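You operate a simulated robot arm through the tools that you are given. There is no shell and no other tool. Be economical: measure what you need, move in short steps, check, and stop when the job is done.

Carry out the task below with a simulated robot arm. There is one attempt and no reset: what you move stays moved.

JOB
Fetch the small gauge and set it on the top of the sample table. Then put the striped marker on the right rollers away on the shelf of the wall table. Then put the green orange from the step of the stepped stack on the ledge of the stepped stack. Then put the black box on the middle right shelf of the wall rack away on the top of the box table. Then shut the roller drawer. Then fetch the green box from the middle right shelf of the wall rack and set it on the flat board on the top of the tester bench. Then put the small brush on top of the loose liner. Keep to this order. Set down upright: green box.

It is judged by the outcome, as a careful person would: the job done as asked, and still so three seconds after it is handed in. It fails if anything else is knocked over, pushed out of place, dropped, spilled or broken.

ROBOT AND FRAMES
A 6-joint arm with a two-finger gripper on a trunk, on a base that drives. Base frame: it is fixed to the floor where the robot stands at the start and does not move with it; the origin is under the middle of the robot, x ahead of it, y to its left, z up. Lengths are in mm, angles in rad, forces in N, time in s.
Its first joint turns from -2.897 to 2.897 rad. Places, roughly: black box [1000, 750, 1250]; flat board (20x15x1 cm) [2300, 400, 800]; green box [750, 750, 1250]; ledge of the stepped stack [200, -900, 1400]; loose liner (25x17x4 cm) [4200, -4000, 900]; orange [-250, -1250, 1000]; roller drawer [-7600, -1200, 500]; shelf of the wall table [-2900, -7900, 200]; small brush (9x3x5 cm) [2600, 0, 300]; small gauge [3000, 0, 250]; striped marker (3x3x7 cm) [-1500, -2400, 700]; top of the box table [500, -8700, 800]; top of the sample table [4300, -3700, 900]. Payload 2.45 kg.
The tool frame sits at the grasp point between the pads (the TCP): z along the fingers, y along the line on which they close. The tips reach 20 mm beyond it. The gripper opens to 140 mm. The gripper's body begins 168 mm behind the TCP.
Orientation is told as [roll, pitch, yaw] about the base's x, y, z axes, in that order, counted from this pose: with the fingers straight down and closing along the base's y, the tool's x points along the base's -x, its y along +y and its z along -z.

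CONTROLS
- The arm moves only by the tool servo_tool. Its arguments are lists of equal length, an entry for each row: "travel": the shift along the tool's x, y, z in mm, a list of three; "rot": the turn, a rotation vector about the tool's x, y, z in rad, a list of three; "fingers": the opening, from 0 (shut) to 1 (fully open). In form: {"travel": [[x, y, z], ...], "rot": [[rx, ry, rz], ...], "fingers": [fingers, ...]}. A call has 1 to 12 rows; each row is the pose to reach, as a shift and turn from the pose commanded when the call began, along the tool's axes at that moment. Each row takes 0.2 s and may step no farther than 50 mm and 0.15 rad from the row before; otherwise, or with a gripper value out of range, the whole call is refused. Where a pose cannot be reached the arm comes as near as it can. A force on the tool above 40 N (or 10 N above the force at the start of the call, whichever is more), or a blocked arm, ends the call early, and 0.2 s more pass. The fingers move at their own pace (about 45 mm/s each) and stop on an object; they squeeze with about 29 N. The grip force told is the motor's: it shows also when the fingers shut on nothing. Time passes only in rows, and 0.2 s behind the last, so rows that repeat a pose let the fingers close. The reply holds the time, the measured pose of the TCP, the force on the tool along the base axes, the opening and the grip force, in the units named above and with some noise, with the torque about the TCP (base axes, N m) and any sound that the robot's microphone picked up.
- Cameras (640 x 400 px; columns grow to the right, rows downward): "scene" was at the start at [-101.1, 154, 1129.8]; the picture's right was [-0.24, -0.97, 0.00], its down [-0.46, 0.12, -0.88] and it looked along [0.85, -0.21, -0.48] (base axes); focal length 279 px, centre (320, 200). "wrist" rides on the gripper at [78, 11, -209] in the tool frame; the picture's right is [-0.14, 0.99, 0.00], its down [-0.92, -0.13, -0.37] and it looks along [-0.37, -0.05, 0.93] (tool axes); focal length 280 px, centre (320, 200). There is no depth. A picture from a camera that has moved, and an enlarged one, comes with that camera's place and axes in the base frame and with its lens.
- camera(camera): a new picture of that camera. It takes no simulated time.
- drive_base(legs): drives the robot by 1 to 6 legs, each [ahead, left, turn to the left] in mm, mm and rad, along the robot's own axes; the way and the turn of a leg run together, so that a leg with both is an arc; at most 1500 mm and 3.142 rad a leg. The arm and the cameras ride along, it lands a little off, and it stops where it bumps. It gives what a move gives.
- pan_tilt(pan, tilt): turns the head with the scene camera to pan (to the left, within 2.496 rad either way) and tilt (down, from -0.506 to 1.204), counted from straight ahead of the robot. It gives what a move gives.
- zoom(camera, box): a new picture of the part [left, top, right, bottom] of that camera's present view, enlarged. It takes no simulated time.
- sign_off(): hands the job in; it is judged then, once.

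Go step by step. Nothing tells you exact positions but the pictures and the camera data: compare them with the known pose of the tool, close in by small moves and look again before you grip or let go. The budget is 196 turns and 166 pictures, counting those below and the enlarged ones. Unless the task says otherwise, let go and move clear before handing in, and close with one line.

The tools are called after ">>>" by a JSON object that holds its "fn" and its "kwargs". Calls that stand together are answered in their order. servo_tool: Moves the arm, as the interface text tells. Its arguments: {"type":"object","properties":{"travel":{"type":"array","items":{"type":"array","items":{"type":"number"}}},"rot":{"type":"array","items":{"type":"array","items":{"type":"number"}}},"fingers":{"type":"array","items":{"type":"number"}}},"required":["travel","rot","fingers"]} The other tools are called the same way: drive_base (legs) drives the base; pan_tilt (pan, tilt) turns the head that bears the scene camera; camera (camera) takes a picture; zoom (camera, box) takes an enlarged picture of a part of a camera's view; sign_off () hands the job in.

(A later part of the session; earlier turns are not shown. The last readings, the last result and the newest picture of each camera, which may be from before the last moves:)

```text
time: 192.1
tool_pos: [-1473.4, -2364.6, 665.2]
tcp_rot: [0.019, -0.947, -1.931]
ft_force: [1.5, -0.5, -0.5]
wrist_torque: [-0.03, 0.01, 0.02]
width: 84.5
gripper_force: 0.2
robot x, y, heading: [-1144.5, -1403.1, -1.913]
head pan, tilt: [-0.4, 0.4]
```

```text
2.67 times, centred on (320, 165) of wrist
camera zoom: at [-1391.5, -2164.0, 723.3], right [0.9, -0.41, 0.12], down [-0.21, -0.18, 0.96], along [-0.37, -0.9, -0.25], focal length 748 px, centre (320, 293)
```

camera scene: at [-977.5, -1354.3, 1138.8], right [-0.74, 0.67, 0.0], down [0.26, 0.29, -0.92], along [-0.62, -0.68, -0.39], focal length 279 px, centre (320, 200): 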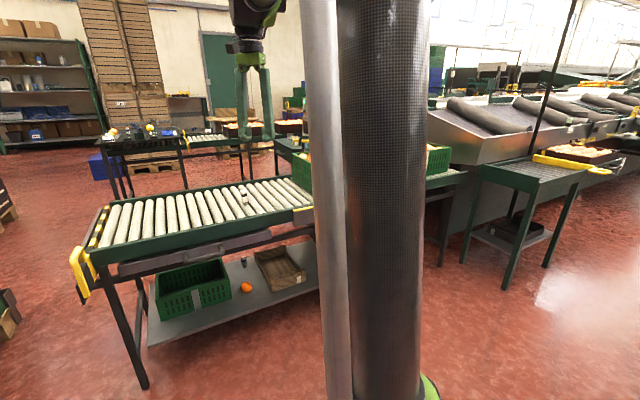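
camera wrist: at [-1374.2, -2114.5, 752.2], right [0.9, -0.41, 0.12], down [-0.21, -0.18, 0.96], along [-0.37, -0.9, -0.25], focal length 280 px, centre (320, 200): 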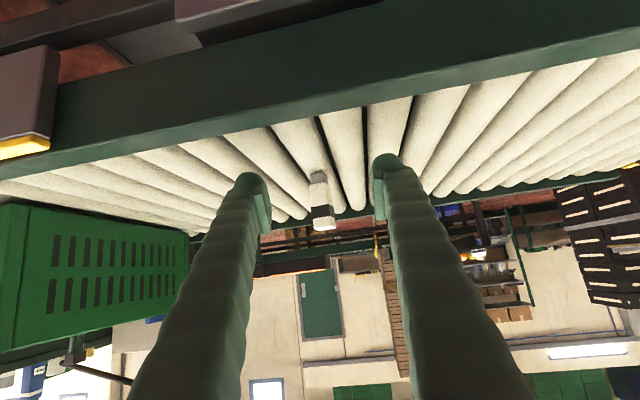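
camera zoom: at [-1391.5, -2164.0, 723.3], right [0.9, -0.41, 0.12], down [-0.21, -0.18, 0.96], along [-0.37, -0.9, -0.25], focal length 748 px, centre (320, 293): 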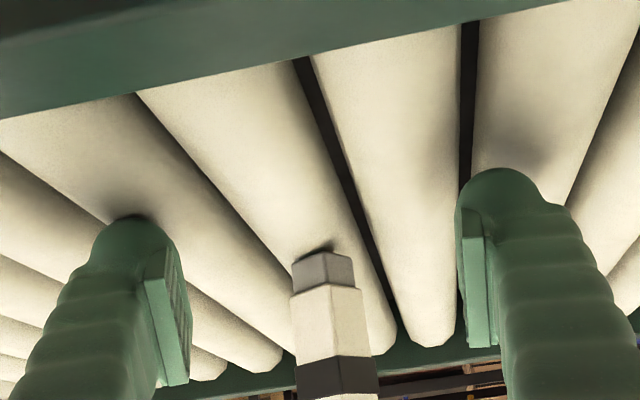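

Fingertips nearly at the rollers; raise 5 mm and advance 72 mm.

>>> {"fn": "servo_tool", "kwargs": {"travel": [[-23, 0, 25], [-46, 0, 55]], "rot": [[0, 0, 0], [0, 0, 0]], "fingers": [0.6, 0.6]}}

>>> {"fn": "zoom", "kwargs": {"camera": "wrist", "box": [200, 90, 440, 240]}}

```text
time: 192.7
tool_pos: [-1497.4, -2432.6, 670.2]
tcp_rot: [0.019, -0.948, -1.932]
ft_force: [0.5, -0.1, -0.3]
wrist_torque: [0.01, 0.0, -0.02]
width: 84.3
gripper_force: 0.0
robot x, y, heading: [-1143.4, -1407.9, -1.909]
head pan, tilt: [-0.4, 0.4]
```

```text
2.67 times, centred on (320, 165) of wrist
camera zoom: at [-1416.0, -2231.9, 729.2], right [0.9, -0.41, 0.12], down [-0.21, -0.18, 0.96], along [-0.37, -0.9, -0.25], focal length 748 px, centre (320, 293)
```

zoom: 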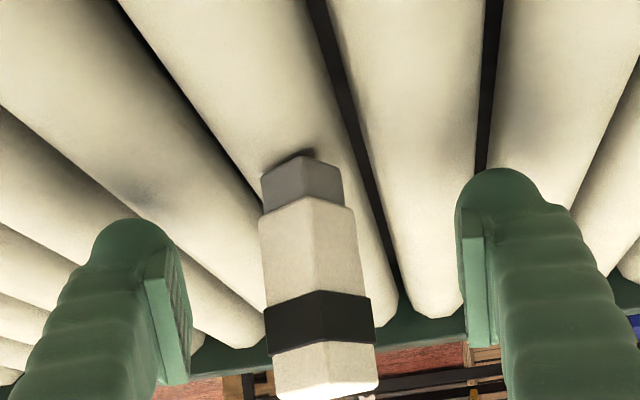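

The marker is at the grasp point but seems rotated; zooming to see its face orientation.

>>> {"fn": "zoom", "kwargs": {"camera": "wrist", "box": [275, 135, 365, 245]}}

```text
3.64 times, centred on (320, 190) of wrist
camera zoom: at [-1416.0, -2231.9, 729.2], right [0.9, -0.41, 0.12], down [-0.21, -0.18, 0.96], along [-0.37, -0.9, -0.25], focal length 1020 px, centre (320, 236)
```

zoom: 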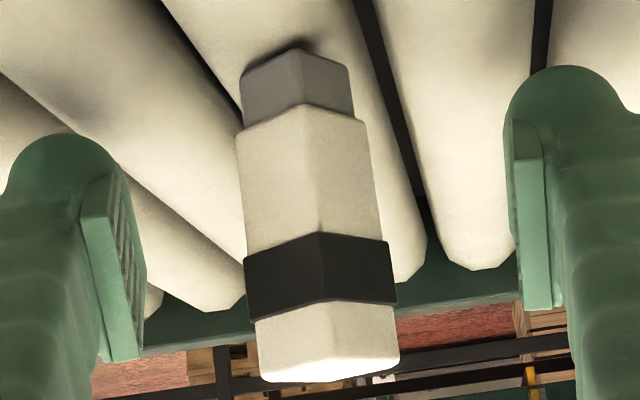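

Its faces are ~41° off, so I rotate the tool azimuth by +0.7 around the marker (84 mm opening leaves room) to grip on flats.

>>> {"fn": "servo_tool", "kwargs": {"travel": [[0, 0, 0], [0, 0, 0], [0, 0, 0], [0, 0, 0], [0, 0, 0]], "rot": [[-0.114, 0, -0.082], [-0.228, 0, -0.164], [-0.342, 0, -0.246], [-0.456, 0, -0.328], [-0.568, 0, -0.409]], "fingers": [0.6, 0.6, 0.6, 0.6, 0.6]}}

>>> {"fn": "zoom", "kwargs": {"camera": "wrist", "box": [200, 90, 440, 240]}}

```text
time: 193.9
tool_pos: [-1495.9, -2433.1, 671.6]
tcp_rot: [0.014, -0.957, -1.222]
ft_force: [-0.4, -0.8, 0.4]
wrist_torque: [0.03, -0.03, -0.06]
width: 83.8
gripper_force: 0.0
robot x, y, heading: [-1144.8, -1406.4, -1.914]
head pan, tilt: [-0.4, 0.4]
```

```text
2.67 times, centred on (320, 165) of wrist
camera zoom: at [-1563.6, -2226.5, 727.9], right [0.95, 0.27, 0.12], down [-0.05, -0.26, 0.96], along [0.3, -0.93, -0.24], focal length 748 px, centre (320, 293)
```

zoom: 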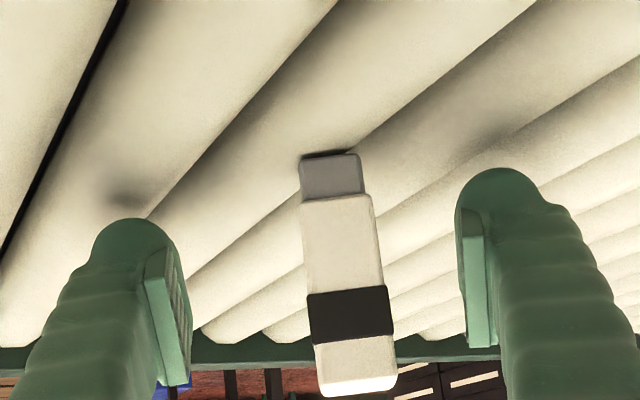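

Face-on and centred now (marker at ≈(-1491,-2428)). Closing.

>>> {"fn": "servo_tool", "kwargs": {"travel": [[0, 0, 0], [0, 0, 0], [0, 0, 0], [0, 0, 0], [0, 0, 0]], "rot": [[0, 0, 0], [0, 0, 0], [0, 0, 0], [0, 0, 0], [0, 0, 0]], "fingers": [0.45, 0.3, 0.2, 0.1, 0]}}

>>> {"fn": "servo_tool", "kwargs": {"travel": [[-16, 0, -12], [-33, 0, -23], [-60, 0, -42], [-92, 0, -66], [-124, 0, -90], [-156, 0, -112]], "rot": [[0, 0, 0], [0, 0, 0], [0, 0, 0], [0, 0, 0], [0, 0, 0], [0, 0, 0]], "fingers": [0, 0, 0, 0, 0, 0]}}

>>> {"fn": "camera", "kwargs": {"camera": "wrist"}}

```text
time: 195.1
tool_pos: [-1496.4, -2431.9, 671.1]
tcp_rot: [0.014, -0.954, -1.224]
ft_force: [0.9, 0.4, -0.2]
wrist_torque: [0.01, 0.02, -0.01]
width: 18.6
gripper_force: 25.9
robot x, y, heading: [-1145.4, -1408.1, -1.916]
head pan, tilt: [-0.4, 0.4]
```

```text
time: 196.5
tool_pos: [-1500.7, -2432.1, 864.9]
tcp_rot: [0.016, -0.956, -1.226]
ft_force: [0.4, -0.4, -1.0]
wrist_torque: [0.0, -0.06, 0.03]
width: 17.9
gripper_force: 29.4
robot x, y, heading: [-1145.6, -1411.3, -1.91]
head pan, tilt: [-0.4, 0.4]
```

```text
96 pictures are left
camera wrist: at [-1567.1, -2225.1, 920.9], right [0.95, 0.27, 0.12], down [-0.05, -0.26, 0.96], along [0.29, -0.93, -0.24], focal length 280 px, centre (320, 200)
```

wrist: 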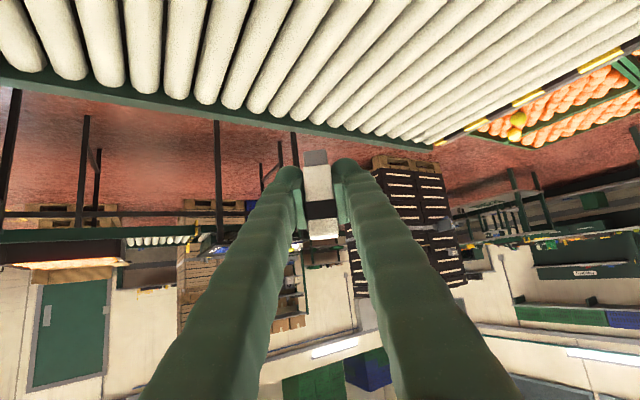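

Held (18 mm). Raise and retract to a carrying pose.

>>> {"fn": "servo_tool", "kwargs": {"travel": [[-36, 0, -25], [-72, 0, -50], [-106, 0, -75], [-88, 26, -101], [-69, 53, -128], [-50, 80, -154], [-31, 106, -180], [-13, 132, -206], [5, 159, -233]], "rot": [[0, 0, 0], [0, 0, 0], [0, 0, 0], [0, 0, 0], [0, 0, 0], [0, 0, 0], [0, 0, 0], [0, 0, 0], [0, 0, 0]], "fingers": [0, 0, 0, 0, 0, 0, 0, 0, 0]}}

>>> {"fn": "drive_base", "kwargs": {"legs": [[-200, 0, 0]]}}

>>> {"fn": "pan_tilt", "kwargs": {"pan": -0.7, "tilt": 0.2}}

>>> {"fn": "camera", "kwargs": {"camera": "scene"}}

>>> {"fn": "pan_tilt", "kwargs": {"pan": 0.4, "tilt": 0.2}}

>>> {"fn": "camera", "kwargs": {"camera": "scene"}}

```text
time: 198.5
tool_pos: [-1418.9, -2194.5, 995.5]
tcp_rot: [0.014, -0.958, -1.225]
ft_force: [0.6, -0.4, 0.3]
wrist_torque: [0.0, -0.01, 0.01]
width: 17.6
gripper_force: 29.4
robot x, y, heading: [-1143.9, -1406.5, -1.915]
head pan, tilt: [-0.4, 0.4]
```

```text
time: 200.1
tool_pos: [-1353.1, -2007.4, 995.0]
tcp_rot: [0.015, -0.955, -1.226]
ft_force: [0.4, 0.3, -0.3]
wrist_torque: [0.03, 0.0, 0.0]
width: 17.6
gripper_force: 28.5
robot x, y, heading: [-1074.0, -1221.7, -1.911]
head pan, tilt: [-0.4, 0.4]
```

```text
time: 200.9
tool_pos: [-1351.8, -2007.4, 995.9]
tcp_rot: [0.013, -0.953, -1.225]
ft_force: [0.1, -0.6, -0.4]
wrist_torque: [-0.02, 0.03, 0.0]
width: 17.6
gripper_force: 28.7
robot x, y, heading: [-1077.8, -1220.6, -1.913]
head pan, tilt: [-0.7, 0.201]
```

```text
95 pictures are left
camera scene: at [-928.6, -1145.2, 1157.3], right [-0.51, 0.86, 0.0], down [0.17, 0.1, -0.98], along [-0.85, -0.5, -0.2], focal length 279 px, centre (320, 200)
```

scene: 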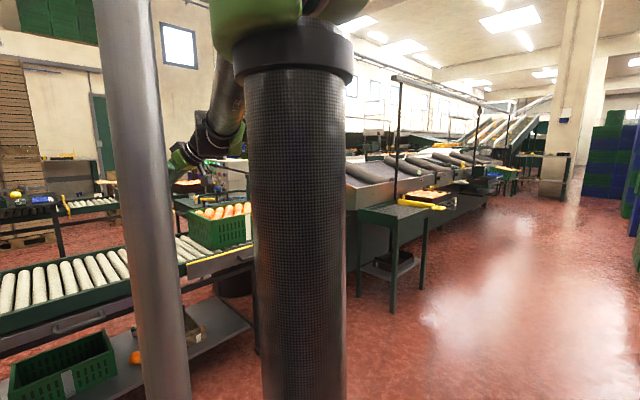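

```text
time: 202.2
tool_pos: [-1352.8, -2007.6, 995.9]
tcp_rot: [0.015, -0.954, -1.225]
ft_force: [0.3, -0.1, -0.4]
wrist_torque: [-0.02, -0.02, 0.0]
width: 17.2
gripper_force: 28.6
robot x, y, heading: [-1075.2, -1218.4, -1.91]
head pan, tilt: [0.4, 0.201]
```

```text
94 pictures are left
camera scene: at [-842.9, -1191.1, 1157.3], right [-1.0, -0.06, 0.0], down [-0.01, 0.2, -0.98], along [0.06, -0.98, -0.2], focal length 279 px, centre (320, 200)
```

scene: 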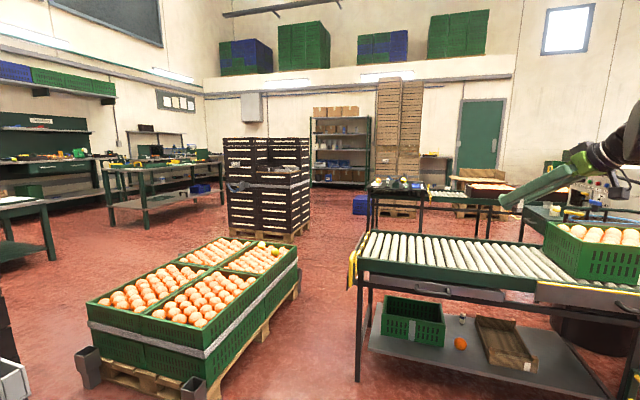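

The gap between conveyor and orange pallet is too narrow. I check the gap between the stepped stack and the orange pallet, to the east.

>>> {"fn": "pan_tilt", "kwargs": {"pan": 1.4, "tilt": 0.3}}

>>> {"fn": "camera", "kwargs": {"camera": "scene"}}

```text
time: 203.5
tool_pos: [-1351.8, -2006.7, 996.1]
tcp_rot: [0.014, -0.955, -1.226]
ft_force: [0.0, 0.4, -0.1]
wrist_torque: [-0.01, -0.01, 0.02]
width: 17.0
gripper_force: 29.3
robot x, y, heading: [-1078.9, -1221.4, -1.917]
head pan, tilt: [1.4, 0.3]
```

```text
93 pictures are left
camera scene: at [-766.9, -1144.0, 1148.1], right [-0.49, -0.87, 0.0], down [-0.26, 0.15, -0.96], along [0.83, -0.47, -0.3], focal length 279 px, centre (320, 200)
```

scene: 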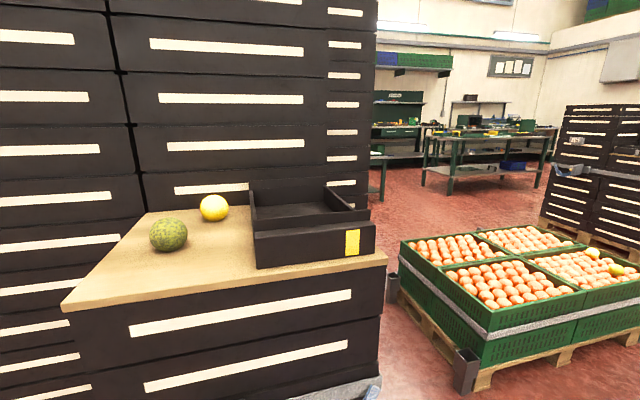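

That gap is also too tight (~610 mm). I take the longer open route east around: back to the start aisle, then south past the sorting table, west between pallet and second stack.

>>> {"fn": "drive_base", "kwargs": {"legs": [[-1136, -91, 0], [0, 0, 1.915], [1400, -100, 0], [680, -30, 0]]}}

>>> {"fn": "pan_tilt", "kwargs": {"pan": -0.9, "tilt": 0.4}}

>>> {"fn": "camera", "kwargs": {"camera": "scene"}}

```text
time: 223.8
tool_pos: [2108.2, -165.9, 994.2]
tcp_rot: [0.014, -0.955, 0.716]
ft_force: [0.0, -0.7, -0.7]
wrist_torque: [0.02, 0.02, 0.03]
width: 16.0
gripper_force: 28.8
robot x, y, heading: [1276.0, -195.6, 0.034]
head pan, tilt: [1.4, 0.3]
```

```text
time: 225.9
tool_pos: [2109.5, -166.8, 994.4]
tcp_rot: [0.013, -0.955, 0.716]
ft_force: [1.1, 0.4, 0.1]
wrist_torque: [0.01, -0.01, -0.01]
width: 16.0
gripper_force: 28.4
robot x, y, heading: [1276.4, -196.5, 0.034]
head pan, tilt: [-0.901, 0.4]
```

```text
92 pictures are left
camera scene: at [1141.7, -95.6, 1138.8], right [-0.76, -0.64, 0.0], down [-0.25, 0.3, -0.92], along [0.59, -0.7, -0.39], focal length 279 px, centre (320, 200)
```

scene: 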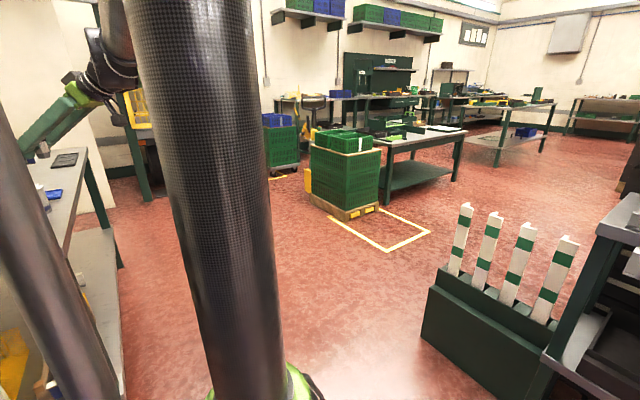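

Grip width is drifting; I check the marker in the gripper.

>>> {"fn": "zoom", "kwargs": {"camera": "wrist", "box": [240, 110, 400, 260]}}

```text
2.67 times, centred on (320, 185) of wrist
camera zoom: at [1941.1, -300.6, 1052.0], right [-0.6, 0.79, 0.12], down [0.26, 0.05, 0.96], along [0.76, 0.61, -0.24], focal length 748 px, centre (320, 240)
```

zoom: 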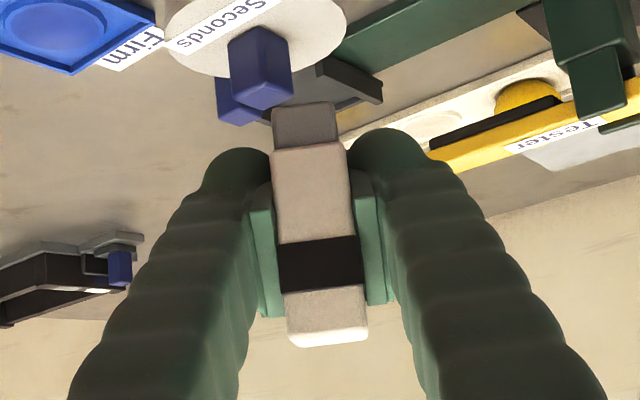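

Marker is held stably. Continuing the route south.

>>> {"fn": "drive_base", "kwargs": {"legs": [[0, 0, -0.965], [878, 0, 0], [0, 0, -0.567], [1103, 0, 0], [0, 0, -0.37], [785, 0, 0]]}}

>>> {"fn": "pan_tilt", "kwargs": {"pan": -0.6, "tilt": 0.3}}

>>> {"fn": "camera", "kwargs": {"camera": "scene"}}

```text
time: 244.8
tool_pos: [1397.2, -3556.2, 994.4]
tcp_rot: [0.014, -0.955, -1.187]
ft_force: [-0.5, -0.9, -0.2]
wrist_torque: [-0.01, 0.01, 0.0]
width: 16.0
gripper_force: 29.1
robot x, y, heading: [1637.3, -2758.1, -1.874]
head pan, tilt: [-0.901, 0.4]
```

```text
time: 245.6
tool_pos: [1396.8, -3556.2, 994.6]
tcp_rot: [0.012, -0.955, -1.186]
ft_force: [0.9, 0.0, -0.9]
wrist_torque: [-0.02, 0.01, 0.0]
width: 16.0
gripper_force: 29.2
robot x, y, heading: [1641.8, -2758.2, -1.871]
head pan, tilt: [-0.6, 0.3]
```

```text
90 pictures are left
camera scene: at [1791.6, -2685.9, 1148.0], right [-0.62, 0.79, 0.0], down [0.23, 0.18, -0.96], along [-0.75, -0.59, -0.3], focal length 279 px, centre (320, 200)
```

scene: 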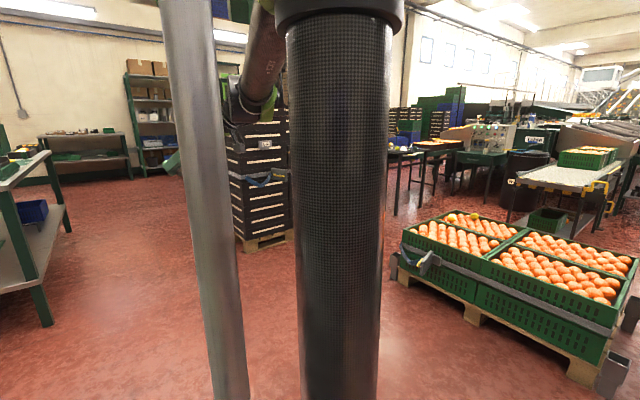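

Clear route confirmed. Driving around the south end of the orange pallet.

>>> {"fn": "drive_base", "kwargs": {"legs": [[0, 0, -0.22], [1085, 0, 0], [0, 0, -0.814], [977, 0, 0], [0, 0, -0.326], [900, 0, 0]]}}

>>> {"fn": "pan_tilt", "kwargs": {"pan": 1.2, "tilt": 0.4}}

>>> {"fn": "camera", "kwargs": {"camera": "scene"}}

```text
time: 264.1
tool_pos: [-1585.2, -3764.7, 995.1]
tcp_rot: [0.014, -0.955, -2.551]
ft_force: [0.5, -1.1, 0.5]
wrist_torque: [0.03, 0.01, -0.01]
width: 16.0
gripper_force: 28.5
robot x, y, heading: [-751.2, -3841.6, 3.046]
head pan, tilt: [-0.6, 0.3]
```

```text
time: 265.9
tool_pos: [-1584.4, -3766.0, 994.9]
tcp_rot: [0.015, -0.956, -2.55]
ft_force: [-0.3, -0.1, -0.8]
wrist_torque: [0.0, -0.02, -0.04]
width: 16.2
gripper_force: 29.3
robot x, y, heading: [-754.6, -3841.4, 3.047]
head pan, tilt: [1.201, 0.4]
```

```text
89 pictures are left
camera scene: at [-623.0, -4114.9, 1138.8], right [-0.89, 0.45, 0.0], down [0.18, 0.35, -0.92], along [-0.41, -0.82, -0.39], focal length 279 px, centre (320, 200)
```

scene: 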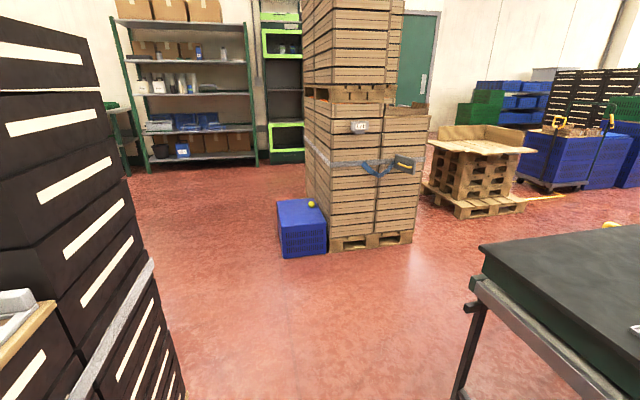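

Next: between the second stack and the wooden crate stack, toward the back wall.

>>> {"fn": "drive_base", "kwargs": {"legs": [[0, 0, 1.577], [1100, 0, 0]]}}

>>> {"fn": "pan_tilt", "kwargs": {"pan": -0.5, "tilt": 0.5}}

>>> {"fn": "camera", "kwargs": {"camera": "scene"}}

>>> {"fn": "pan_tilt", "kwargs": {"pan": 0.5, "tilt": 0.5}}

>>> {"fn": "camera", "kwargs": {"camera": "scene"}}

```text
time: 275.4
tool_pos: [-922.0, -5765.2, 994.0]
tcp_rot: [0.014, -0.956, -0.975]
ft_force: [-0.1, 0.2, -0.3]
wrist_torque: [-0.02, -0.03, -0.01]
width: 16.2
gripper_force: 28.9
robot x, y, heading: [-849.5, -4932.8, -1.66]
head pan, tilt: [1.201, 0.4]
```

```text
time: 277.1
tool_pos: [-921.8, -5765.4, 994.3]
tcp_rot: [0.013, -0.955, -0.974]
ft_force: [0.4, 0.8, -0.3]
wrist_torque: [-0.02, -0.05, -0.01]
width: 15.8
gripper_force: 28.8
robot x, y, heading: [-853.0, -4935.3, -1.665]
head pan, tilt: [-0.499, 0.499]
```

```text
88 pictures are left
camera scene: at [-709.7, -4836.5, 1129.7], right [-0.83, 0.56, 0.0], down [0.27, 0.4, -0.88], along [-0.49, -0.73, -0.48], focal length 279 px, centre (320, 200)
```

scene: 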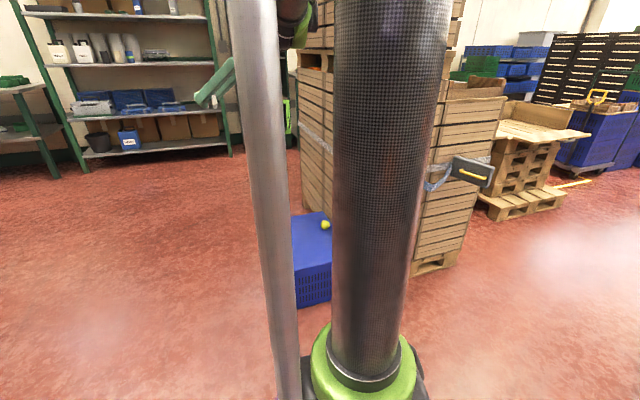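

```text
time: 278.4
tool_pos: [-921.9, -5765.2, 994.7]
tcp_rot: [0.016, -0.958, -0.973]
ft_force: [0.0, -0.4, -0.5]
wrist_torque: [-0.01, 0.03, -0.01]
width: 16.2
gripper_force: 29.0
robot x, y, heading: [-850.4, -4934.5, -1.657]
head pan, tilt: [0.499, 0.499]
```

```text
87 pictures are left
camera scene: at [-623.0, -4844.4, 1129.7], right [-0.92, -0.4, 0.0], down [-0.19, 0.44, -0.88], along [0.35, -0.81, -0.48], focal length 279 px, centre (320, 200)
```

scene: 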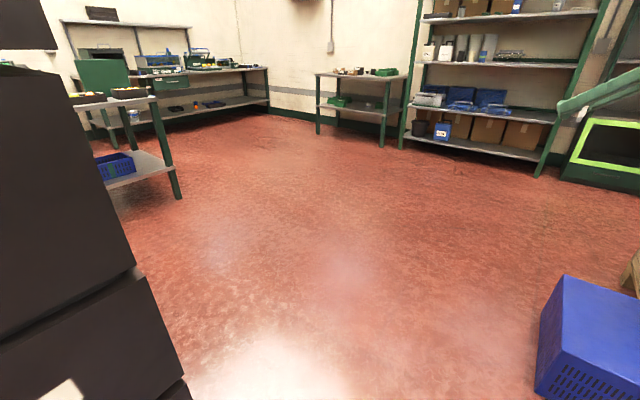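

The box table (around (550,-8900)) and the way south are visible. I move past the blue crate and look west for the wall table.

>>> {"fn": "drive_base", "kwargs": {"legs": [[0, 0, 0.349], [895, 0, 0], [0, 0, -0.409], [1150, 0, 0]]}}

>>> {"fn": "pan_tilt", "kwargs": {"pan": -0.8, "tilt": 0.4}}

>>> {"fn": "camera", "kwargs": {"camera": "scene"}}

```text
time: 290.9
tool_pos: [-908.1, -7766.0, 994.5]
tcp_rot: [0.013, -0.956, -1.027]
ft_force: [-0.4, -0.2, -0.6]
wrist_torque: [-0.01, 0.04, -0.05]
width: 15.9
gripper_force: 29.1
robot x, y, heading: [-795.5, -6940.4, -1.711]
head pan, tilt: [0.499, 0.499]
```

```text
time: 292.3
tool_pos: [-908.9, -7766.9, 994.1]
tcp_rot: [0.015, -0.957, -1.029]
ft_force: [0.2, 0.6, -0.6]
wrist_torque: [0.02, 0.03, 0.0]
width: 16.2
gripper_force: 29.3
robot x, y, heading: [-795.2, -6943.9, -1.716]
head pan, tilt: [-0.799, 0.4]
```

```text
86 pictures are left
camera scene: at [-667.3, -6831.5, 1138.8], right [-0.59, 0.81, 0.0], down [0.31, 0.23, -0.92], along [-0.75, -0.54, -0.39], focal length 279 px, centre (320, 200)
```

scene: 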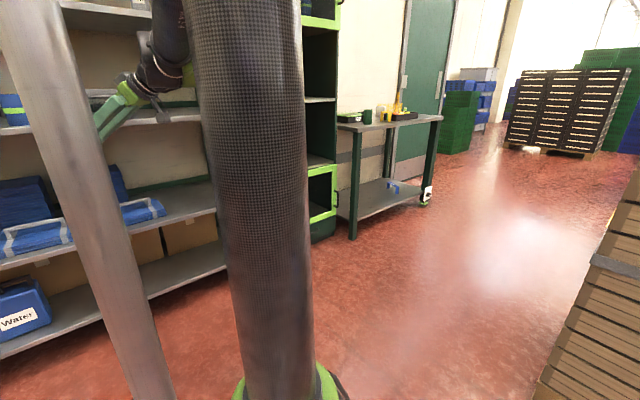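

The wall table's lower shelf (z≈190) is at right, front edge from (-2390,-7745) to (-3400,-7440). I drive west and face it.

>>> {"fn": "drive_base", "kwargs": {"legs": [[0, 0, -1.34], [1210, 0, 0], [548, -364, 0], [0, 0, 1.195]]}}

>>> {"fn": "pan_tilt", "kwargs": {"pan": 0.1, "tilt": 0.5}}

>>> {"fn": "camera", "kwargs": {"camera": "scene"}}

```text
time: 308.0
tool_pos: [-2789.8, -7539.2, 995.5]
tcp_rot: [0.015, -0.956, -1.165]
ft_force: [-0.1, -0.5, -0.8]
wrist_torque: [-0.02, -0.02, 0.03]
width: 16.3
gripper_force: 29.0
robot x, y, heading: [-2565.0, -6740.6, -1.852]
head pan, tilt: [-0.799, 0.4]
```

```text
time: 309.2
tool_pos: [-2788.5, -7539.6, 994.4]
tcp_rot: [0.014, -0.958, -1.166]
ft_force: [0.6, -0.1, -0.6]
wrist_torque: [0.02, -0.01, 0.01]
width: 16.0
gripper_force: 28.8
robot x, y, heading: [-2562.3, -6737.1, -1.854]
head pan, tilt: [0.099, 0.499]
```

```text
85 pictures are left
camera scene: at [-2358.1, -6692.0, 1129.7], right [-0.98, 0.18, 0.0], down [0.09, 0.47, -0.88], along [-0.16, -0.86, -0.48], focal length 279 px, centre (320, 200)
```

scene: 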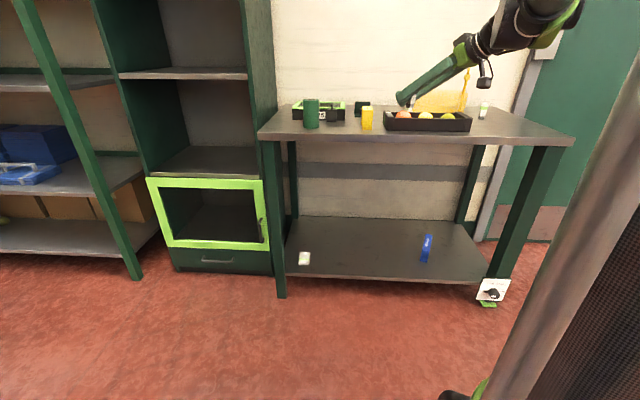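

Free space between the white and blue items on the shelf (z≈150). I first pull back 60 mm and descend outside the table edge.

>>> {"fn": "servo_tool", "kwargs": {"travel": [[13, 19, -19], [27, 38, -38], [65, 38, -11], [103, 38, 16], [141, 38, 43], [179, 38, 70], [217, 38, 97], [255, 38, 124], [293, 38, 151], [331, 38, 178], [369, 38, 205]], "rot": [[0, 0, 0], [0, 0, 0], [0, 0, 0], [0, 0, 0], [0, 0, 0], [0, 0, 0], [0, 0, 0], [0, 0, 0], [0, 0, 0], [0, 0, 0], [0, 0, 0]], "fingers": [0, 0, 0, 0, 0, 0, 0, 0, 0, 0, 0]}}

>>> {"fn": "camera", "kwargs": {"camera": "wrist"}}

```text
time: 311.6
tool_pos: [-2772.3, -7481.1, 576.3]
tcp_rot: [0.014, -0.955, -1.167]
ft_force: [0.9, 0.1, 0.0]
wrist_torque: [-0.05, 0.0, -0.04]
width: 16.2
gripper_force: 28.8
robot x, y, heading: [-2564.5, -6735.7, -1.858]
head pan, tilt: [0.099, 0.499]
```

```text
84 pictures are left
camera wrist: at [-2850.3, -7278.6, 632.3], right [0.94, 0.33, 0.12], down [-0.03, -0.27, 0.96], along [0.35, -0.91, -0.24], focal length 280 px, centre (320, 200)
```

wrist: 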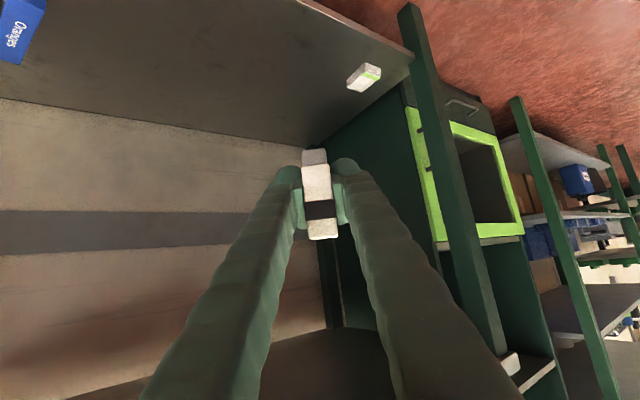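

>>> {"fn": "servo_tool", "kwargs": {"travel": [[38, 0, 27], [76, 0, 54], [114, 0, 81], [152, 0, 108], [190, 0, 135], [228, 0, 161], [270, 0, 190]], "rot": [[0, 0, 0], [0, 0, 0], [0, 0, 0], [0, 0, 0], [0, 0, 0], [0, 0, 0], [0, 0, 0]], "fingers": [0, 0, 0, 0, 0, 0, 0]}}

>>> {"fn": "camera", "kwargs": {"camera": "wrist"}}

>>> {"fn": "camera", "kwargs": {"camera": "scene"}}

```text
refused: row 7 steps farther than a row can; nothing moved
```

```text
83 pictures are left
camera wrist: at [-2850.3, -7278.6, 632.3], right [0.94, 0.33, 0.12], down [-0.03, -0.27, 0.96], along [0.35, -0.91, -0.24], focal length 280 px, centre (320, 200)
```

wrist: 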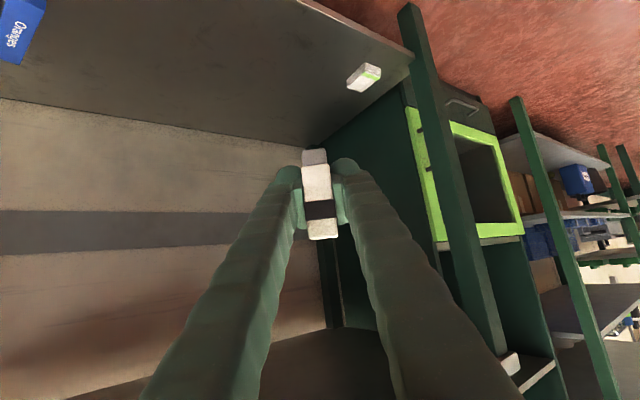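

```text
82 pictures are left
camera scene: at [-2358.0, -6692.1, 1129.7], right [-0.98, 0.18, 0.0], down [0.09, 0.47, -0.88], along [-0.16, -0.86, -0.48], focal length 279 px, centre (320, 200)
```

scene: 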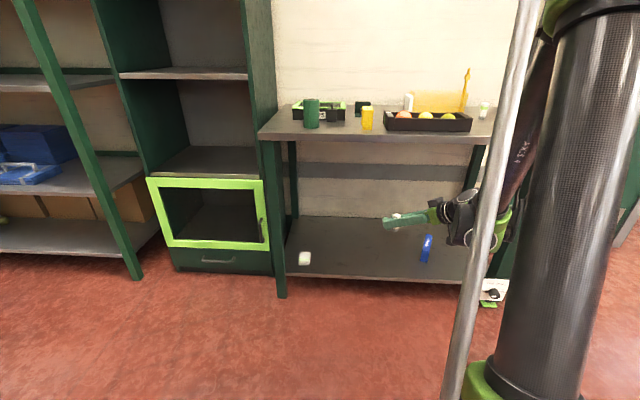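

>>> {"fn": "servo_tool", "kwargs": {"travel": [[38, 0, 27], [76, 0, 54], [114, 0, 81], [152, 0, 108], [190, 0, 135], [228, 0, 162], [266, 0, 188]], "rot": [[0, 0, 0], [0, 0, 0], [0, 0, 0], [0, 0, 0], [0, 0, 0], [0, 0, 0], [0, 0, 0]], "fingers": [0, 0, 0, 0, 0, 0, 0]}}

```text
time: 313.2
tool_pos: [-2843.6, -7599.0, 345.5]
tcp_rot: [0.027, -0.943, -1.165]
ft_force: [0.2, 0.7, -0.3]
wrist_torque: [-0.02, 0.03, -0.07]
width: 16.0
gripper_force: 28.9
out of reach, approached as far as the arm can: row 2, 3, 4, 5, 6, 7
robot x, y, heading: [-2561.9, -6739.1, -1.853]
head pan, tilt: [0.099, 0.499]
```

Limited by reach when close in; I back the base 120 mm so the arm is more stretched.

>>> {"fn": "drive_base", "kwargs": {"legs": [[-120, 0, 0]]}}

>>> {"fn": "servo_tool", "kwargs": {"travel": [[11, -10, 39], [23, -20, 78], [34, -30, 117], [46, -40, 157]], "rot": [[0, 0, 0], [0, 0, 0], [0, 0, 0], [0, 0, 0]], "fingers": [0, 0, 0, 0]}}

>>> {"fn": "camera", "kwargs": {"camera": "wrist"}}

```text
time: 314.4
tool_pos: [-2835.7, -7510.6, 345.3]
tcp_rot: [0.029, -0.943, -1.18]
ft_force: [0.1, 0.3, -0.4]
wrist_torque: [0.0, 0.02, 0.0]
width: 15.9
gripper_force: 28.7
robot x, y, heading: [-2544.2, -6652.0, -1.87]
head pan, tilt: [0.099, 0.499]
stopped in leg 1: the robot was blocked; the commanded pose is now the measured one
```

```text
time: 315.4
tool_pos: [-2828.5, -7616.3, 215.4]
tcp_rot: [0.028, -0.943, -1.182]
ft_force: [0.6, -0.4, -0.2]
wrist_torque: [-0.05, -0.02, 0.01]
width: 15.9
gripper_force: 29.1
robot x, y, heading: [-2540.8, -6651.0, -1.868]
head pan, tilt: [0.099, 0.499]
```

```text
81 pictures are left
camera wrist: at [-2907.0, -7414.8, 276.4], right [0.94, 0.32, 0.13], down [-0.03, -0.28, 0.96], along [0.34, -0.9, -0.25], focal length 280 px, centre (320, 200)
```

wrist: 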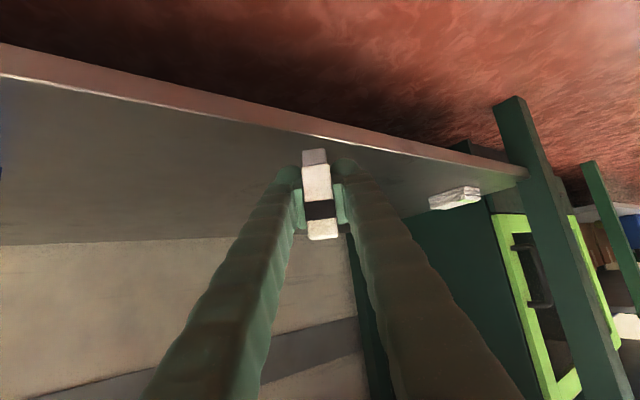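

The base nudged the wooden stack behind, so I move forward 40 mm off it, then extend onto the shelf.

>>> {"fn": "drive_base", "kwargs": {"legs": [[40, 0, 0]]}}

>>> {"fn": "servo_tool", "kwargs": {"travel": [[-20, -1, 28], [-40, -2, 55], [-58, -3, 80]], "rot": [[0, 0, 0], [0, 0, 0], [0, 0, 0]], "fingers": [0, 0, 0]}}

>>> {"fn": "camera", "kwargs": {"camera": "wrist"}}

>>> {"fn": "camera", "kwargs": {"camera": "scene"}}

```text
time: 316.2
tool_pos: [-2839.8, -7654.4, 215.7]
tcp_rot: [0.028, -0.944, -1.179]
ft_force: [-0.6, -0.2, -0.4]
wrist_torque: [0.01, 0.03, 0.03]
width: 16.1
gripper_force: 29.1
robot x, y, heading: [-2556.9, -6687.3, -1.866]
head pan, tilt: [0.099, 0.499]
```

```text
time: 317.1
tool_pos: [-2803.5, -7747.6, 215.5]
tcp_rot: [0.029, -0.941, -1.181]
ft_force: [-0.5, 0.2, -0.4]
wrist_torque: [-0.03, 0.0, 0.03]
width: 16.2
gripper_force: 29.4
robot x, y, heading: [-2551.7, -6692.2, -1.868]
head pan, tilt: [0.099, 0.499]
```

```text
80 pictures are left
camera wrist: at [-2882.0, -7546.0, 275.2], right [0.94, 0.32, 0.13], down [-0.03, -0.28, 0.96], along [0.34, -0.9, -0.25], focal length 280 px, centre (320, 200)
```

wrist: 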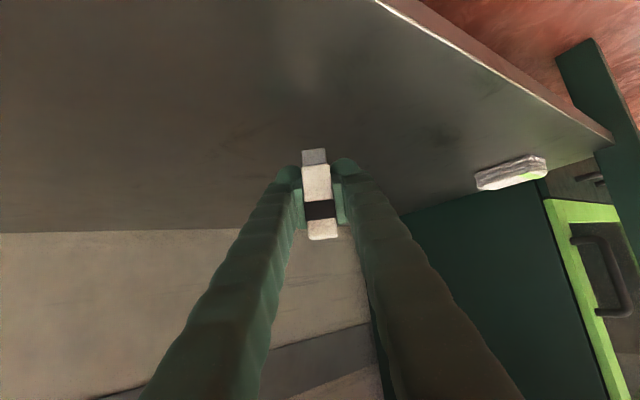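

```text
79 pictures are left
camera scene: at [-2348.9, -6648.5, 1129.7], right [-0.98, 0.2, 0.0], down [0.09, 0.47, -0.88], along [-0.17, -0.86, -0.48], focal length 279 px, centre (320, 200)
```

scene: 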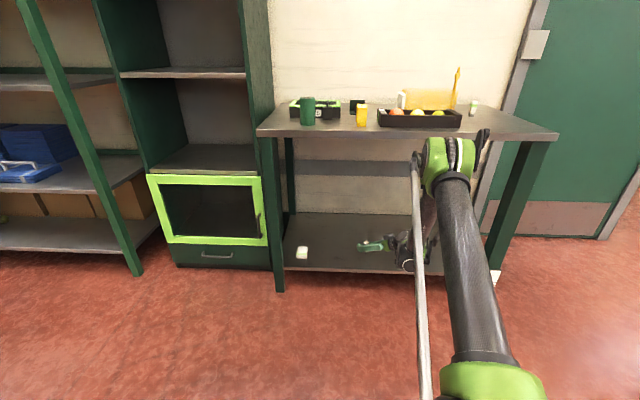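

Marker is over the shelf. Lowering gently until contact.

>>> {"fn": "servo_tool", "kwargs": {"travel": [[4, 0, 3], [8, 0, 6], [12, 0, 9], [16, 0, 12], [20, 0, 15]], "rot": [[0, 0, 0], [0, 0, 0], [0, 0, 0], [0, 0, 0], [0, 0, 0]], "fingers": [0, 0, 0, 0, 0]}}

>>> {"fn": "zoom", "kwargs": {"camera": "wrist", "box": [240, 100, 400, 250]}}

```text
time: 318.2
tool_pos: [-2803.4, -7747.4, 190.0]
tcp_rot: [0.028, -0.942, -1.181]
ft_force: [0.1, -0.4, 0.5]
wrist_torque: [0.02, 0.0, -0.03]
width: 16.2
gripper_force: 29.7
robot x, y, heading: [-2552.6, -6687.3, -1.866]
head pan, tilt: [0.099, 0.499]
```

```text
2.67 times, centred on (320, 175) of wrist
camera zoom: at [-2880.8, -7545.3, 250.8], right [0.94, 0.32, 0.13], down [-0.03, -0.28, 0.96], along [0.35, -0.9, -0.25], focal length 748 px, centre (320, 267)
```

zoom: 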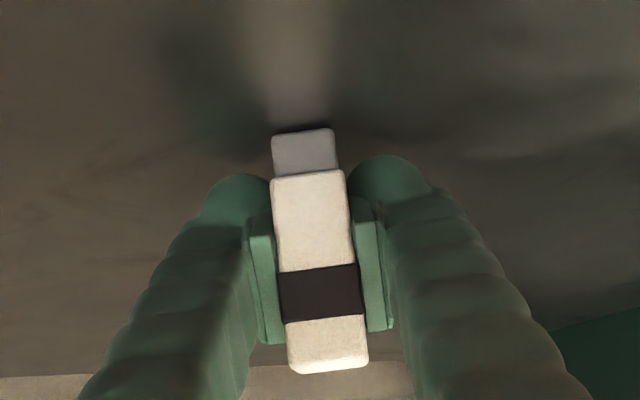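

>>> {"fn": "servo_tool", "kwargs": {"travel": [[2.4, 0, 1.8], [4.8, 0, 3.6], [7.2, 0, 5.4]], "rot": [[0, 0, 0], [0, 0, 0], [0, 0, 0]], "fingers": [0, 0, 0]}}

```text
time: 319.1
tool_pos: [-2802.8, -7747.1, 185.3]
tcp_rot: [0.027, -0.942, -1.18]
ft_force: [-2.2, -4.9, 35.7]
wrist_torque: [-0.04, 0.34, 0.0]
width: 16.2
gripper_force: 29.0
robot x, y, heading: [-2554.9, -6687.7, -1.869]
head pan, tilt: [0.099, 0.499]
```

Contact. Relieve 3 mm, open, and back out horizontally.

>>> {"fn": "servo_tool", "kwargs": {"travel": [[-2.4, 0, -1.8], [-2.4, 0, -1.8], [-2.4, 0, -1.8], [-2.4, 0, -1.8], [-2.4, 0, -1.8], [15, 0, -26], [38, 0, -58], [61, 0, -90]], "rot": [[0, 0, 0], [0, 0, 0], [0, 0, 0], [0, 0, 0], [0, 0, 0], [0, 0, 0], [0, 0, 0], [0, 0, 0]], "fingers": [0, 0.15, 0.25, 0.35, 0.35, 0.35, 0.35, 0.35]}}

>>> {"fn": "camera", "kwargs": {"camera": "wrist"}}

```text
time: 320.9
tool_pos: [-2845.0, -7647.6, 186.8]
tcp_rot: [0.026, -0.942, -1.18]
ft_force: [1.2, -0.2, -1.0]
wrist_torque: [0.03, 0.02, 0.0]
width: 49.1
gripper_force: 0.1
robot x, y, heading: [-2553.8, -6690.2, -1.861]
head pan, tilt: [0.099, 0.499]
```

```text
77 pictures are left
camera wrist: at [-2923.3, -7445.3, 246.5], right [0.94, 0.32, 0.13], down [-0.03, -0.28, 0.96], along [0.35, -0.9, -0.25], focal length 280 px, centre (320, 200)
```

wrist: 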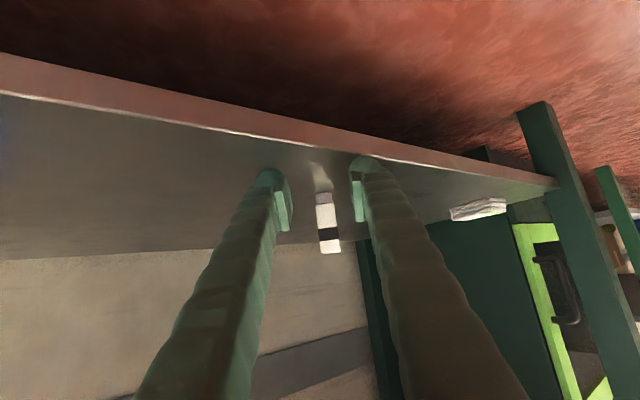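

Marker stands upright on the shelf. Pull out and raise the arm.

>>> {"fn": "servo_tool", "kwargs": {"travel": [[20, 28, -28], [18, 53, -68], [16, 78, -108], [-4, 94, -147], [-32, 101, -177], [-66, 104, -206], [-104, 104, -234], [-142, 104, -261], [-180, 104, -289], [-218, 104, -317], [-256, 104, -344]], "rot": [[0, 0, 0], [0, 0, 0], [0, 0, 0], [0, 0, 0], [0, 0, 0], [0, 0, 0], [0, 0, 0], [0, 0, 0], [0, 0, 0], [0, 0, 0], [0, 0, 0]], "fingers": [0.35, 0.35, 0.35, 0.35, 0.35, 0.35, 0.35, 0.35, 0.35, 0.35, 0.35]}}

>>> {"fn": "servo_tool", "kwargs": {"travel": [[-38, 0, -28], [-76, 0, -55], [-114, 0, -83], [-152, 0, -110], [-190, 0, -138], [-228, 0, -166], [-266, 0, -193], [-304, 0, -221], [-330, 0, -240]], "rot": [[0, 0, 0], [0, 0, 0], [0, 0, 0], [0, 0, 0], [0, 0, 0], [0, 0, 0], [0, 0, 0], [0, 0, 0], [0, 0, 0]], "fingers": [0.35, 0.35, 0.35, 0.35, 0.35, 0.35, 0.35, 0.35, 0.35]}}

>>> {"fn": "zoom", "kwargs": {"camera": "scene", "box": [240, 80, 480, 300]}}

```text
time: 323.2
tool_pos: [-2807.8, -7490.6, 599.1]
tcp_rot: [0.029, -0.943, -1.178]
ft_force: [-0.3, 0.3, 0.0]
wrist_torque: [0.01, 0.0, 0.02]
width: 49.1
gripper_force: 0.1
out of reach, approached as far as the arm can: row 1, 2, 3, 4, 5, 6, 7
robot x, y, heading: [-2552.3, -6686.9, -1.861]
head pan, tilt: [0.099, 0.499]
```

```text
time: 325.2
tool_pos: [-2816.2, -7492.9, 1004.3]
tcp_rot: [0.026, -0.943, -1.181]
ft_force: [1.2, 0.0, 0.3]
wrist_torque: [0.01, 0.03, 0.0]
width: 49.0
gripper_force: 0.1
robot x, y, heading: [-2553.3, -6690.9, -1.867]
head pan, tilt: [0.099, 0.499]
```

```text
1.82 times, centred on (360, 190) of scene
camera zoom: at [-2348.8, -6648.3, 1129.7], right [-0.98, 0.2, 0.0], down [0.09, 0.47, -0.88], along [-0.17, -0.86, -0.48], focal length 508 px, centre (247, 218)
```

zoom: 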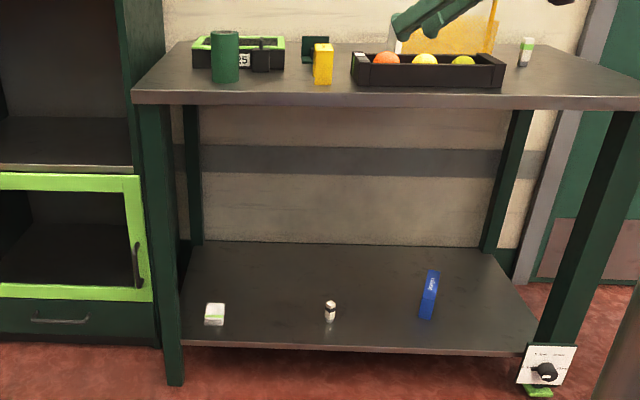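

Marker is done. Now the return trip, retracing the same route in reverse.

>>> {"fn": "drive_base", "kwargs": {"legs": [[0, 0, -1.193], [-548, 364, 0], [-1210, 0, 0], [0, 0, 1.34], [-1150, 0, 0]]}}

```text
time: 346.4
tool_pos: [-739.3, -6602.0, 1004.5]
tcp_rot: [0.027, -0.942, -1.03]
ft_force: [0.7, -0.1, 0.4]
wrist_torque: [0.02, 0.02, 0.01]
width: 48.8
gripper_force: 0.1
robot x, y, heading: [-601.5, -5770.3, -1.723]
head pan, tilt: [0.099, 0.499]
```

>>> {"fn": "drive_base", "kwargs": {"legs": [[0, 0, 0.441], [-871, 0, 0], [0, 0, -0.376], [-1098, 0, 0], [0, 0, -1.579], [-908, 0, 0]]}}

```text
time: 366.8
tool_pos: [-699.0, -3832.6, 1004.1]
tcp_rot: [0.027, -0.942, -2.543]
ft_force: [-0.2, 1.0, 0.2]
wrist_torque: [-0.02, 0.0, 0.03]
width: 49.1
gripper_force: 0.1
robot x, y, heading: [145.2, -3922.6, 3.048]
head pan, tilt: [0.099, 0.499]
```

>>> {"fn": "drive_base", "kwargs": {"legs": [[0, 0, 0.323], [-981, 0, 0], [0, 0, 0.821], [-1086, 0, 0], [0, 0, 0.214], [-795, 0, 0]]}}

>>> {"fn": "drive_base", "kwargs": {"legs": [[0, 0, 0.379], [-1103, 0, 0], [0, 0, 0.567], [-878, 0, 0]]}}

>>> {"fn": "pan_tilt", "kwargs": {"pan": -1.5, "tilt": 0.2}}

>>> {"fn": "camera", "kwargs": {"camera": "scene"}}

```text
time: 384.9
tool_pos: [1602.0, -2787.8, 1004.4]
tcp_rot: [0.027, -0.944, -1.19]
ft_force: [-0.4, -0.7, -1.0]
wrist_torque: [0.01, -0.01, -0.02]
width: 48.7
gripper_force: 0.2
robot x, y, heading: [1866.6, -1988.0, -1.877]
head pan, tilt: [0.099, 0.499]
```

```text
time: 397.5
tool_pos: [1758.2, -867.8, 1003.8]
tcp_rot: [0.028, -0.943, -0.245]
ft_force: [-0.7, -0.5, 0.4]
wrist_torque: [-0.01, -0.02, 0.0]
width: 49.3
gripper_force: 0.1
robot x, y, heading: [1265.7, -185.3, -0.932]
head pan, tilt: [0.099, 0.499]
```

```text
time: 399.2
tool_pos: [1758.5, -868.7, 1005.3]
tcp_rot: [0.027, -0.942, -0.244]
ft_force: [-0.6, 0.6, -0.3]
wrist_torque: [0.0, -0.01, -0.02]
width: 49.0
gripper_force: 0.0
robot x, y, heading: [1267.5, -184.0, -0.935]
head pan, tilt: [-1.499, 0.201]
```

```text
75 pictures are left
camera scene: at [1223.8, 15.1, 1157.3], right [-0.65, 0.76, 0.0], down [0.15, 0.13, -0.98], along [-0.74, -0.64, -0.2], focal length 279 px, centre (320, 200)
```

scene: 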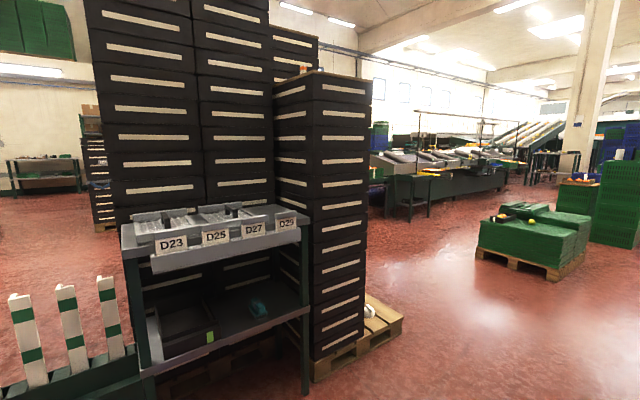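

The ledge column (wooden top near z 1400) is visible. I drive to the west side of the stack and look up at both step and ledge.

>>> {"fn": "drive_base", "kwargs": {"legs": [[0, 0, 0.935], [-1300, 60, 0], [-750, 0, 0], [0, 0, -1.17]]}}

>>> {"fn": "pan_tilt", "kwargs": {"pan": 0.35, "tilt": 0.0}}

>>> {"fn": "camera", "kwargs": {"camera": "scene"}}

```text
time: 414.8
tool_pos: [-470.3, -930.8, 1004.4]
tcp_rot: [0.028, -0.943, -0.482]
ft_force: [0.3, -1.1, -0.2]
wrist_torque: [0.01, 0.01, -0.02]
width: 49.0
gripper_force: 0.2
robot x, y, heading: [-788.5, -149.2, -1.171]
head pan, tilt: [-1.499, 0.201]
```

```text
time: 416.6
tool_pos: [-470.1, -931.8, 1004.3]
tcp_rot: [0.027, -0.944, -0.482]
ft_force: [0.7, -0.5, 0.1]
wrist_torque: [0.0, -0.01, 0.0]
width: 49.1
gripper_force: 0.2
robot x, y, heading: [-781.1, -150.5, -1.169]
head pan, tilt: [0.351, 0.0]
```

```text
74 pictures are left
camera scene: at [-637.2, 29.8, 1175.8], right [-0.73, -0.68, 0.0], down [0.0, 0.0, -1.0], along [0.68, -0.73, 0.0], focal length 279 px, centre (320, 200)
```

scene: 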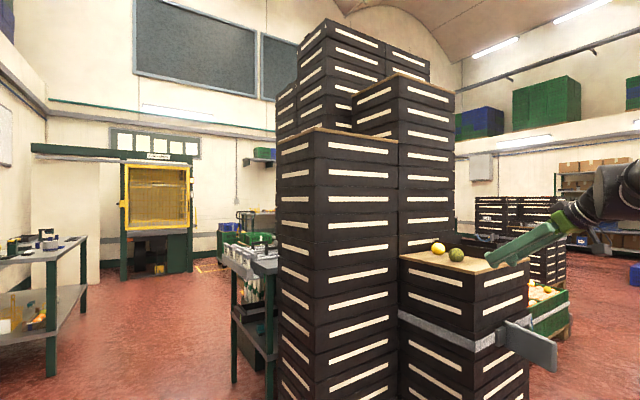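

The green orange triangulates to (-285,-1134, z≈962), step ≈930; the ledge is the nearest column top (z≈1400, corners ≈(-40,-580), (-141,-929)). Moving closer and looking with the wrist camera.

>>> {"fn": "drive_base", "kwargs": {"legs": [[100, 90, 0]]}}

>>> {"fn": "camera", "kwargs": {"camera": "wrist"}}

```text
time: 417.9
tool_pos: [-349.0, -988.1, 1005.5]
tcp_rot: [0.028, -0.942, -0.484]
ft_force: [0.1, -0.1, 0.7]
wrist_torque: [-0.02, -0.02, 0.0]
width: 49.0
gripper_force: 0.1
robot x, y, heading: [-664.0, -205.1, -1.168]
head pan, tilt: [0.351, 0.0]
```

```text
73 pictures are left
camera wrist: at [-536.8, -883.0, 1064.4], right [0.51, 0.85, 0.13], down [0.15, -0.24, 0.96], along [0.85, -0.47, -0.25], focal length 280 px, centre (320, 200)
```

wrist: 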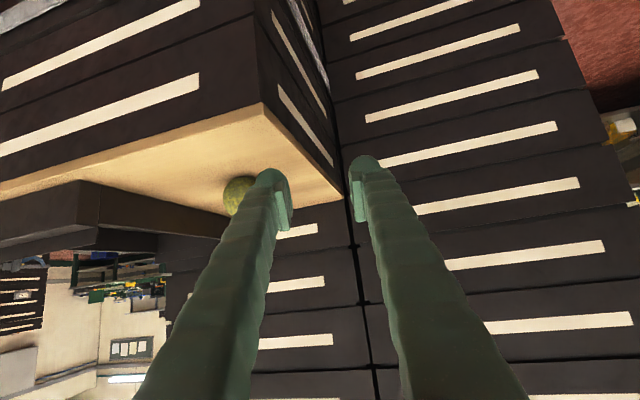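

Orange refined to (-284,-1138,957). Moving to 90 mm short of it, aligned, fingers wider.

>>> {"fn": "servo_tool", "kwargs": {"travel": [[-5, -35, 7], [-11, -70, 15], [-20, -102, 28], [12, -102, 54]], "rot": [[0, 0, 0], [0, 0, 0], [0, 0, 0], [0, 0, 0]], "fingers": [0.6, 0.7, 0.75, 0.75]}}

>>> {"fn": "camera", "kwargs": {"camera": "wrist"}}

```text
time: 418.9
tool_pos: [-360.5, -1095.8, 961.4]
tcp_rot: [0.027, -0.944, -0.484]
ft_force: [0.4, 0.5, 0.1]
wrist_torque: [-0.01, 0.02, -0.01]
width: 104.9
gripper_force: 0.1
robot x, y, heading: [-662.2, -202.7, -1.172]
head pan, tilt: [0.351, 0.0]
```

```text
72 pictures are left
camera wrist: at [-548.7, -990.2, 1021.5], right [0.51, 0.85, 0.13], down [0.15, -0.24, 0.96], along [0.84, -0.47, -0.25], focal length 280 px, centre (320, 200)
```

wrist: 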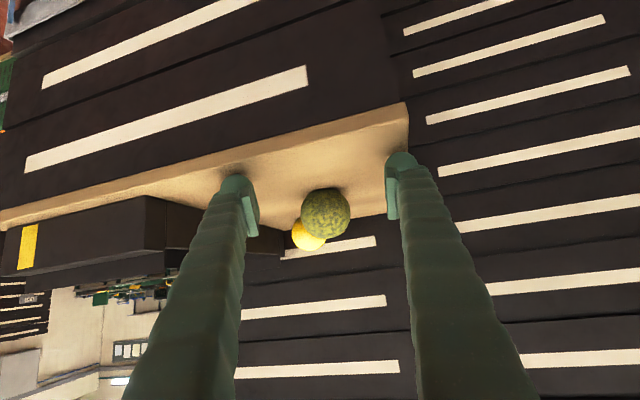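

Orange is centred. Advance 85 mm and close.

>>> {"fn": "servo_tool", "kwargs": {"travel": [[-28, 1, 31], [-54, 2, 66], [-54, 2, 66], [-54, 2, 66], [-54, 2, 66], [-54, 2, 66]], "rot": [[0, 0, 0], [0, 0, 0], [0, 0, 0], [0, 0, 0], [0, 0, 0], [0, 0, 0]], "fingers": [0.75, 0.75, 0.5, 0.3, 0.2, 0.2]}}

>>> {"fn": "camera", "kwargs": {"camera": "wrist"}}

```text
time: 420.3
tool_pos: [-281.8, -1131.5, 966.8]
tcp_rot: [0.027, -0.943, -0.484]
ft_force: [1.2, 0.1, -0.8]
wrist_torque: [-0.01, -0.02, -0.01]
width: 54.0
gripper_force: 26.8
robot x, y, heading: [-664.9, -210.0, -1.17]
head pan, tilt: [0.351, 0.0]
```

```text
71 pictures are left
camera wrist: at [-470.6, -1026.9, 1026.7], right [0.51, 0.85, 0.13], down [0.15, -0.24, 0.96], along [0.85, -0.47, -0.25], focal length 280 px, centre (320, 200)
```

wrist: 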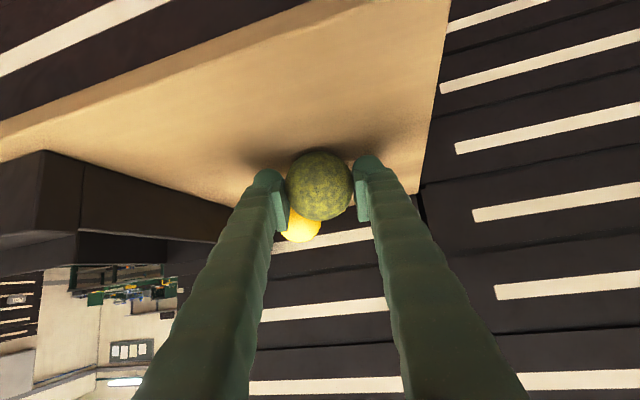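

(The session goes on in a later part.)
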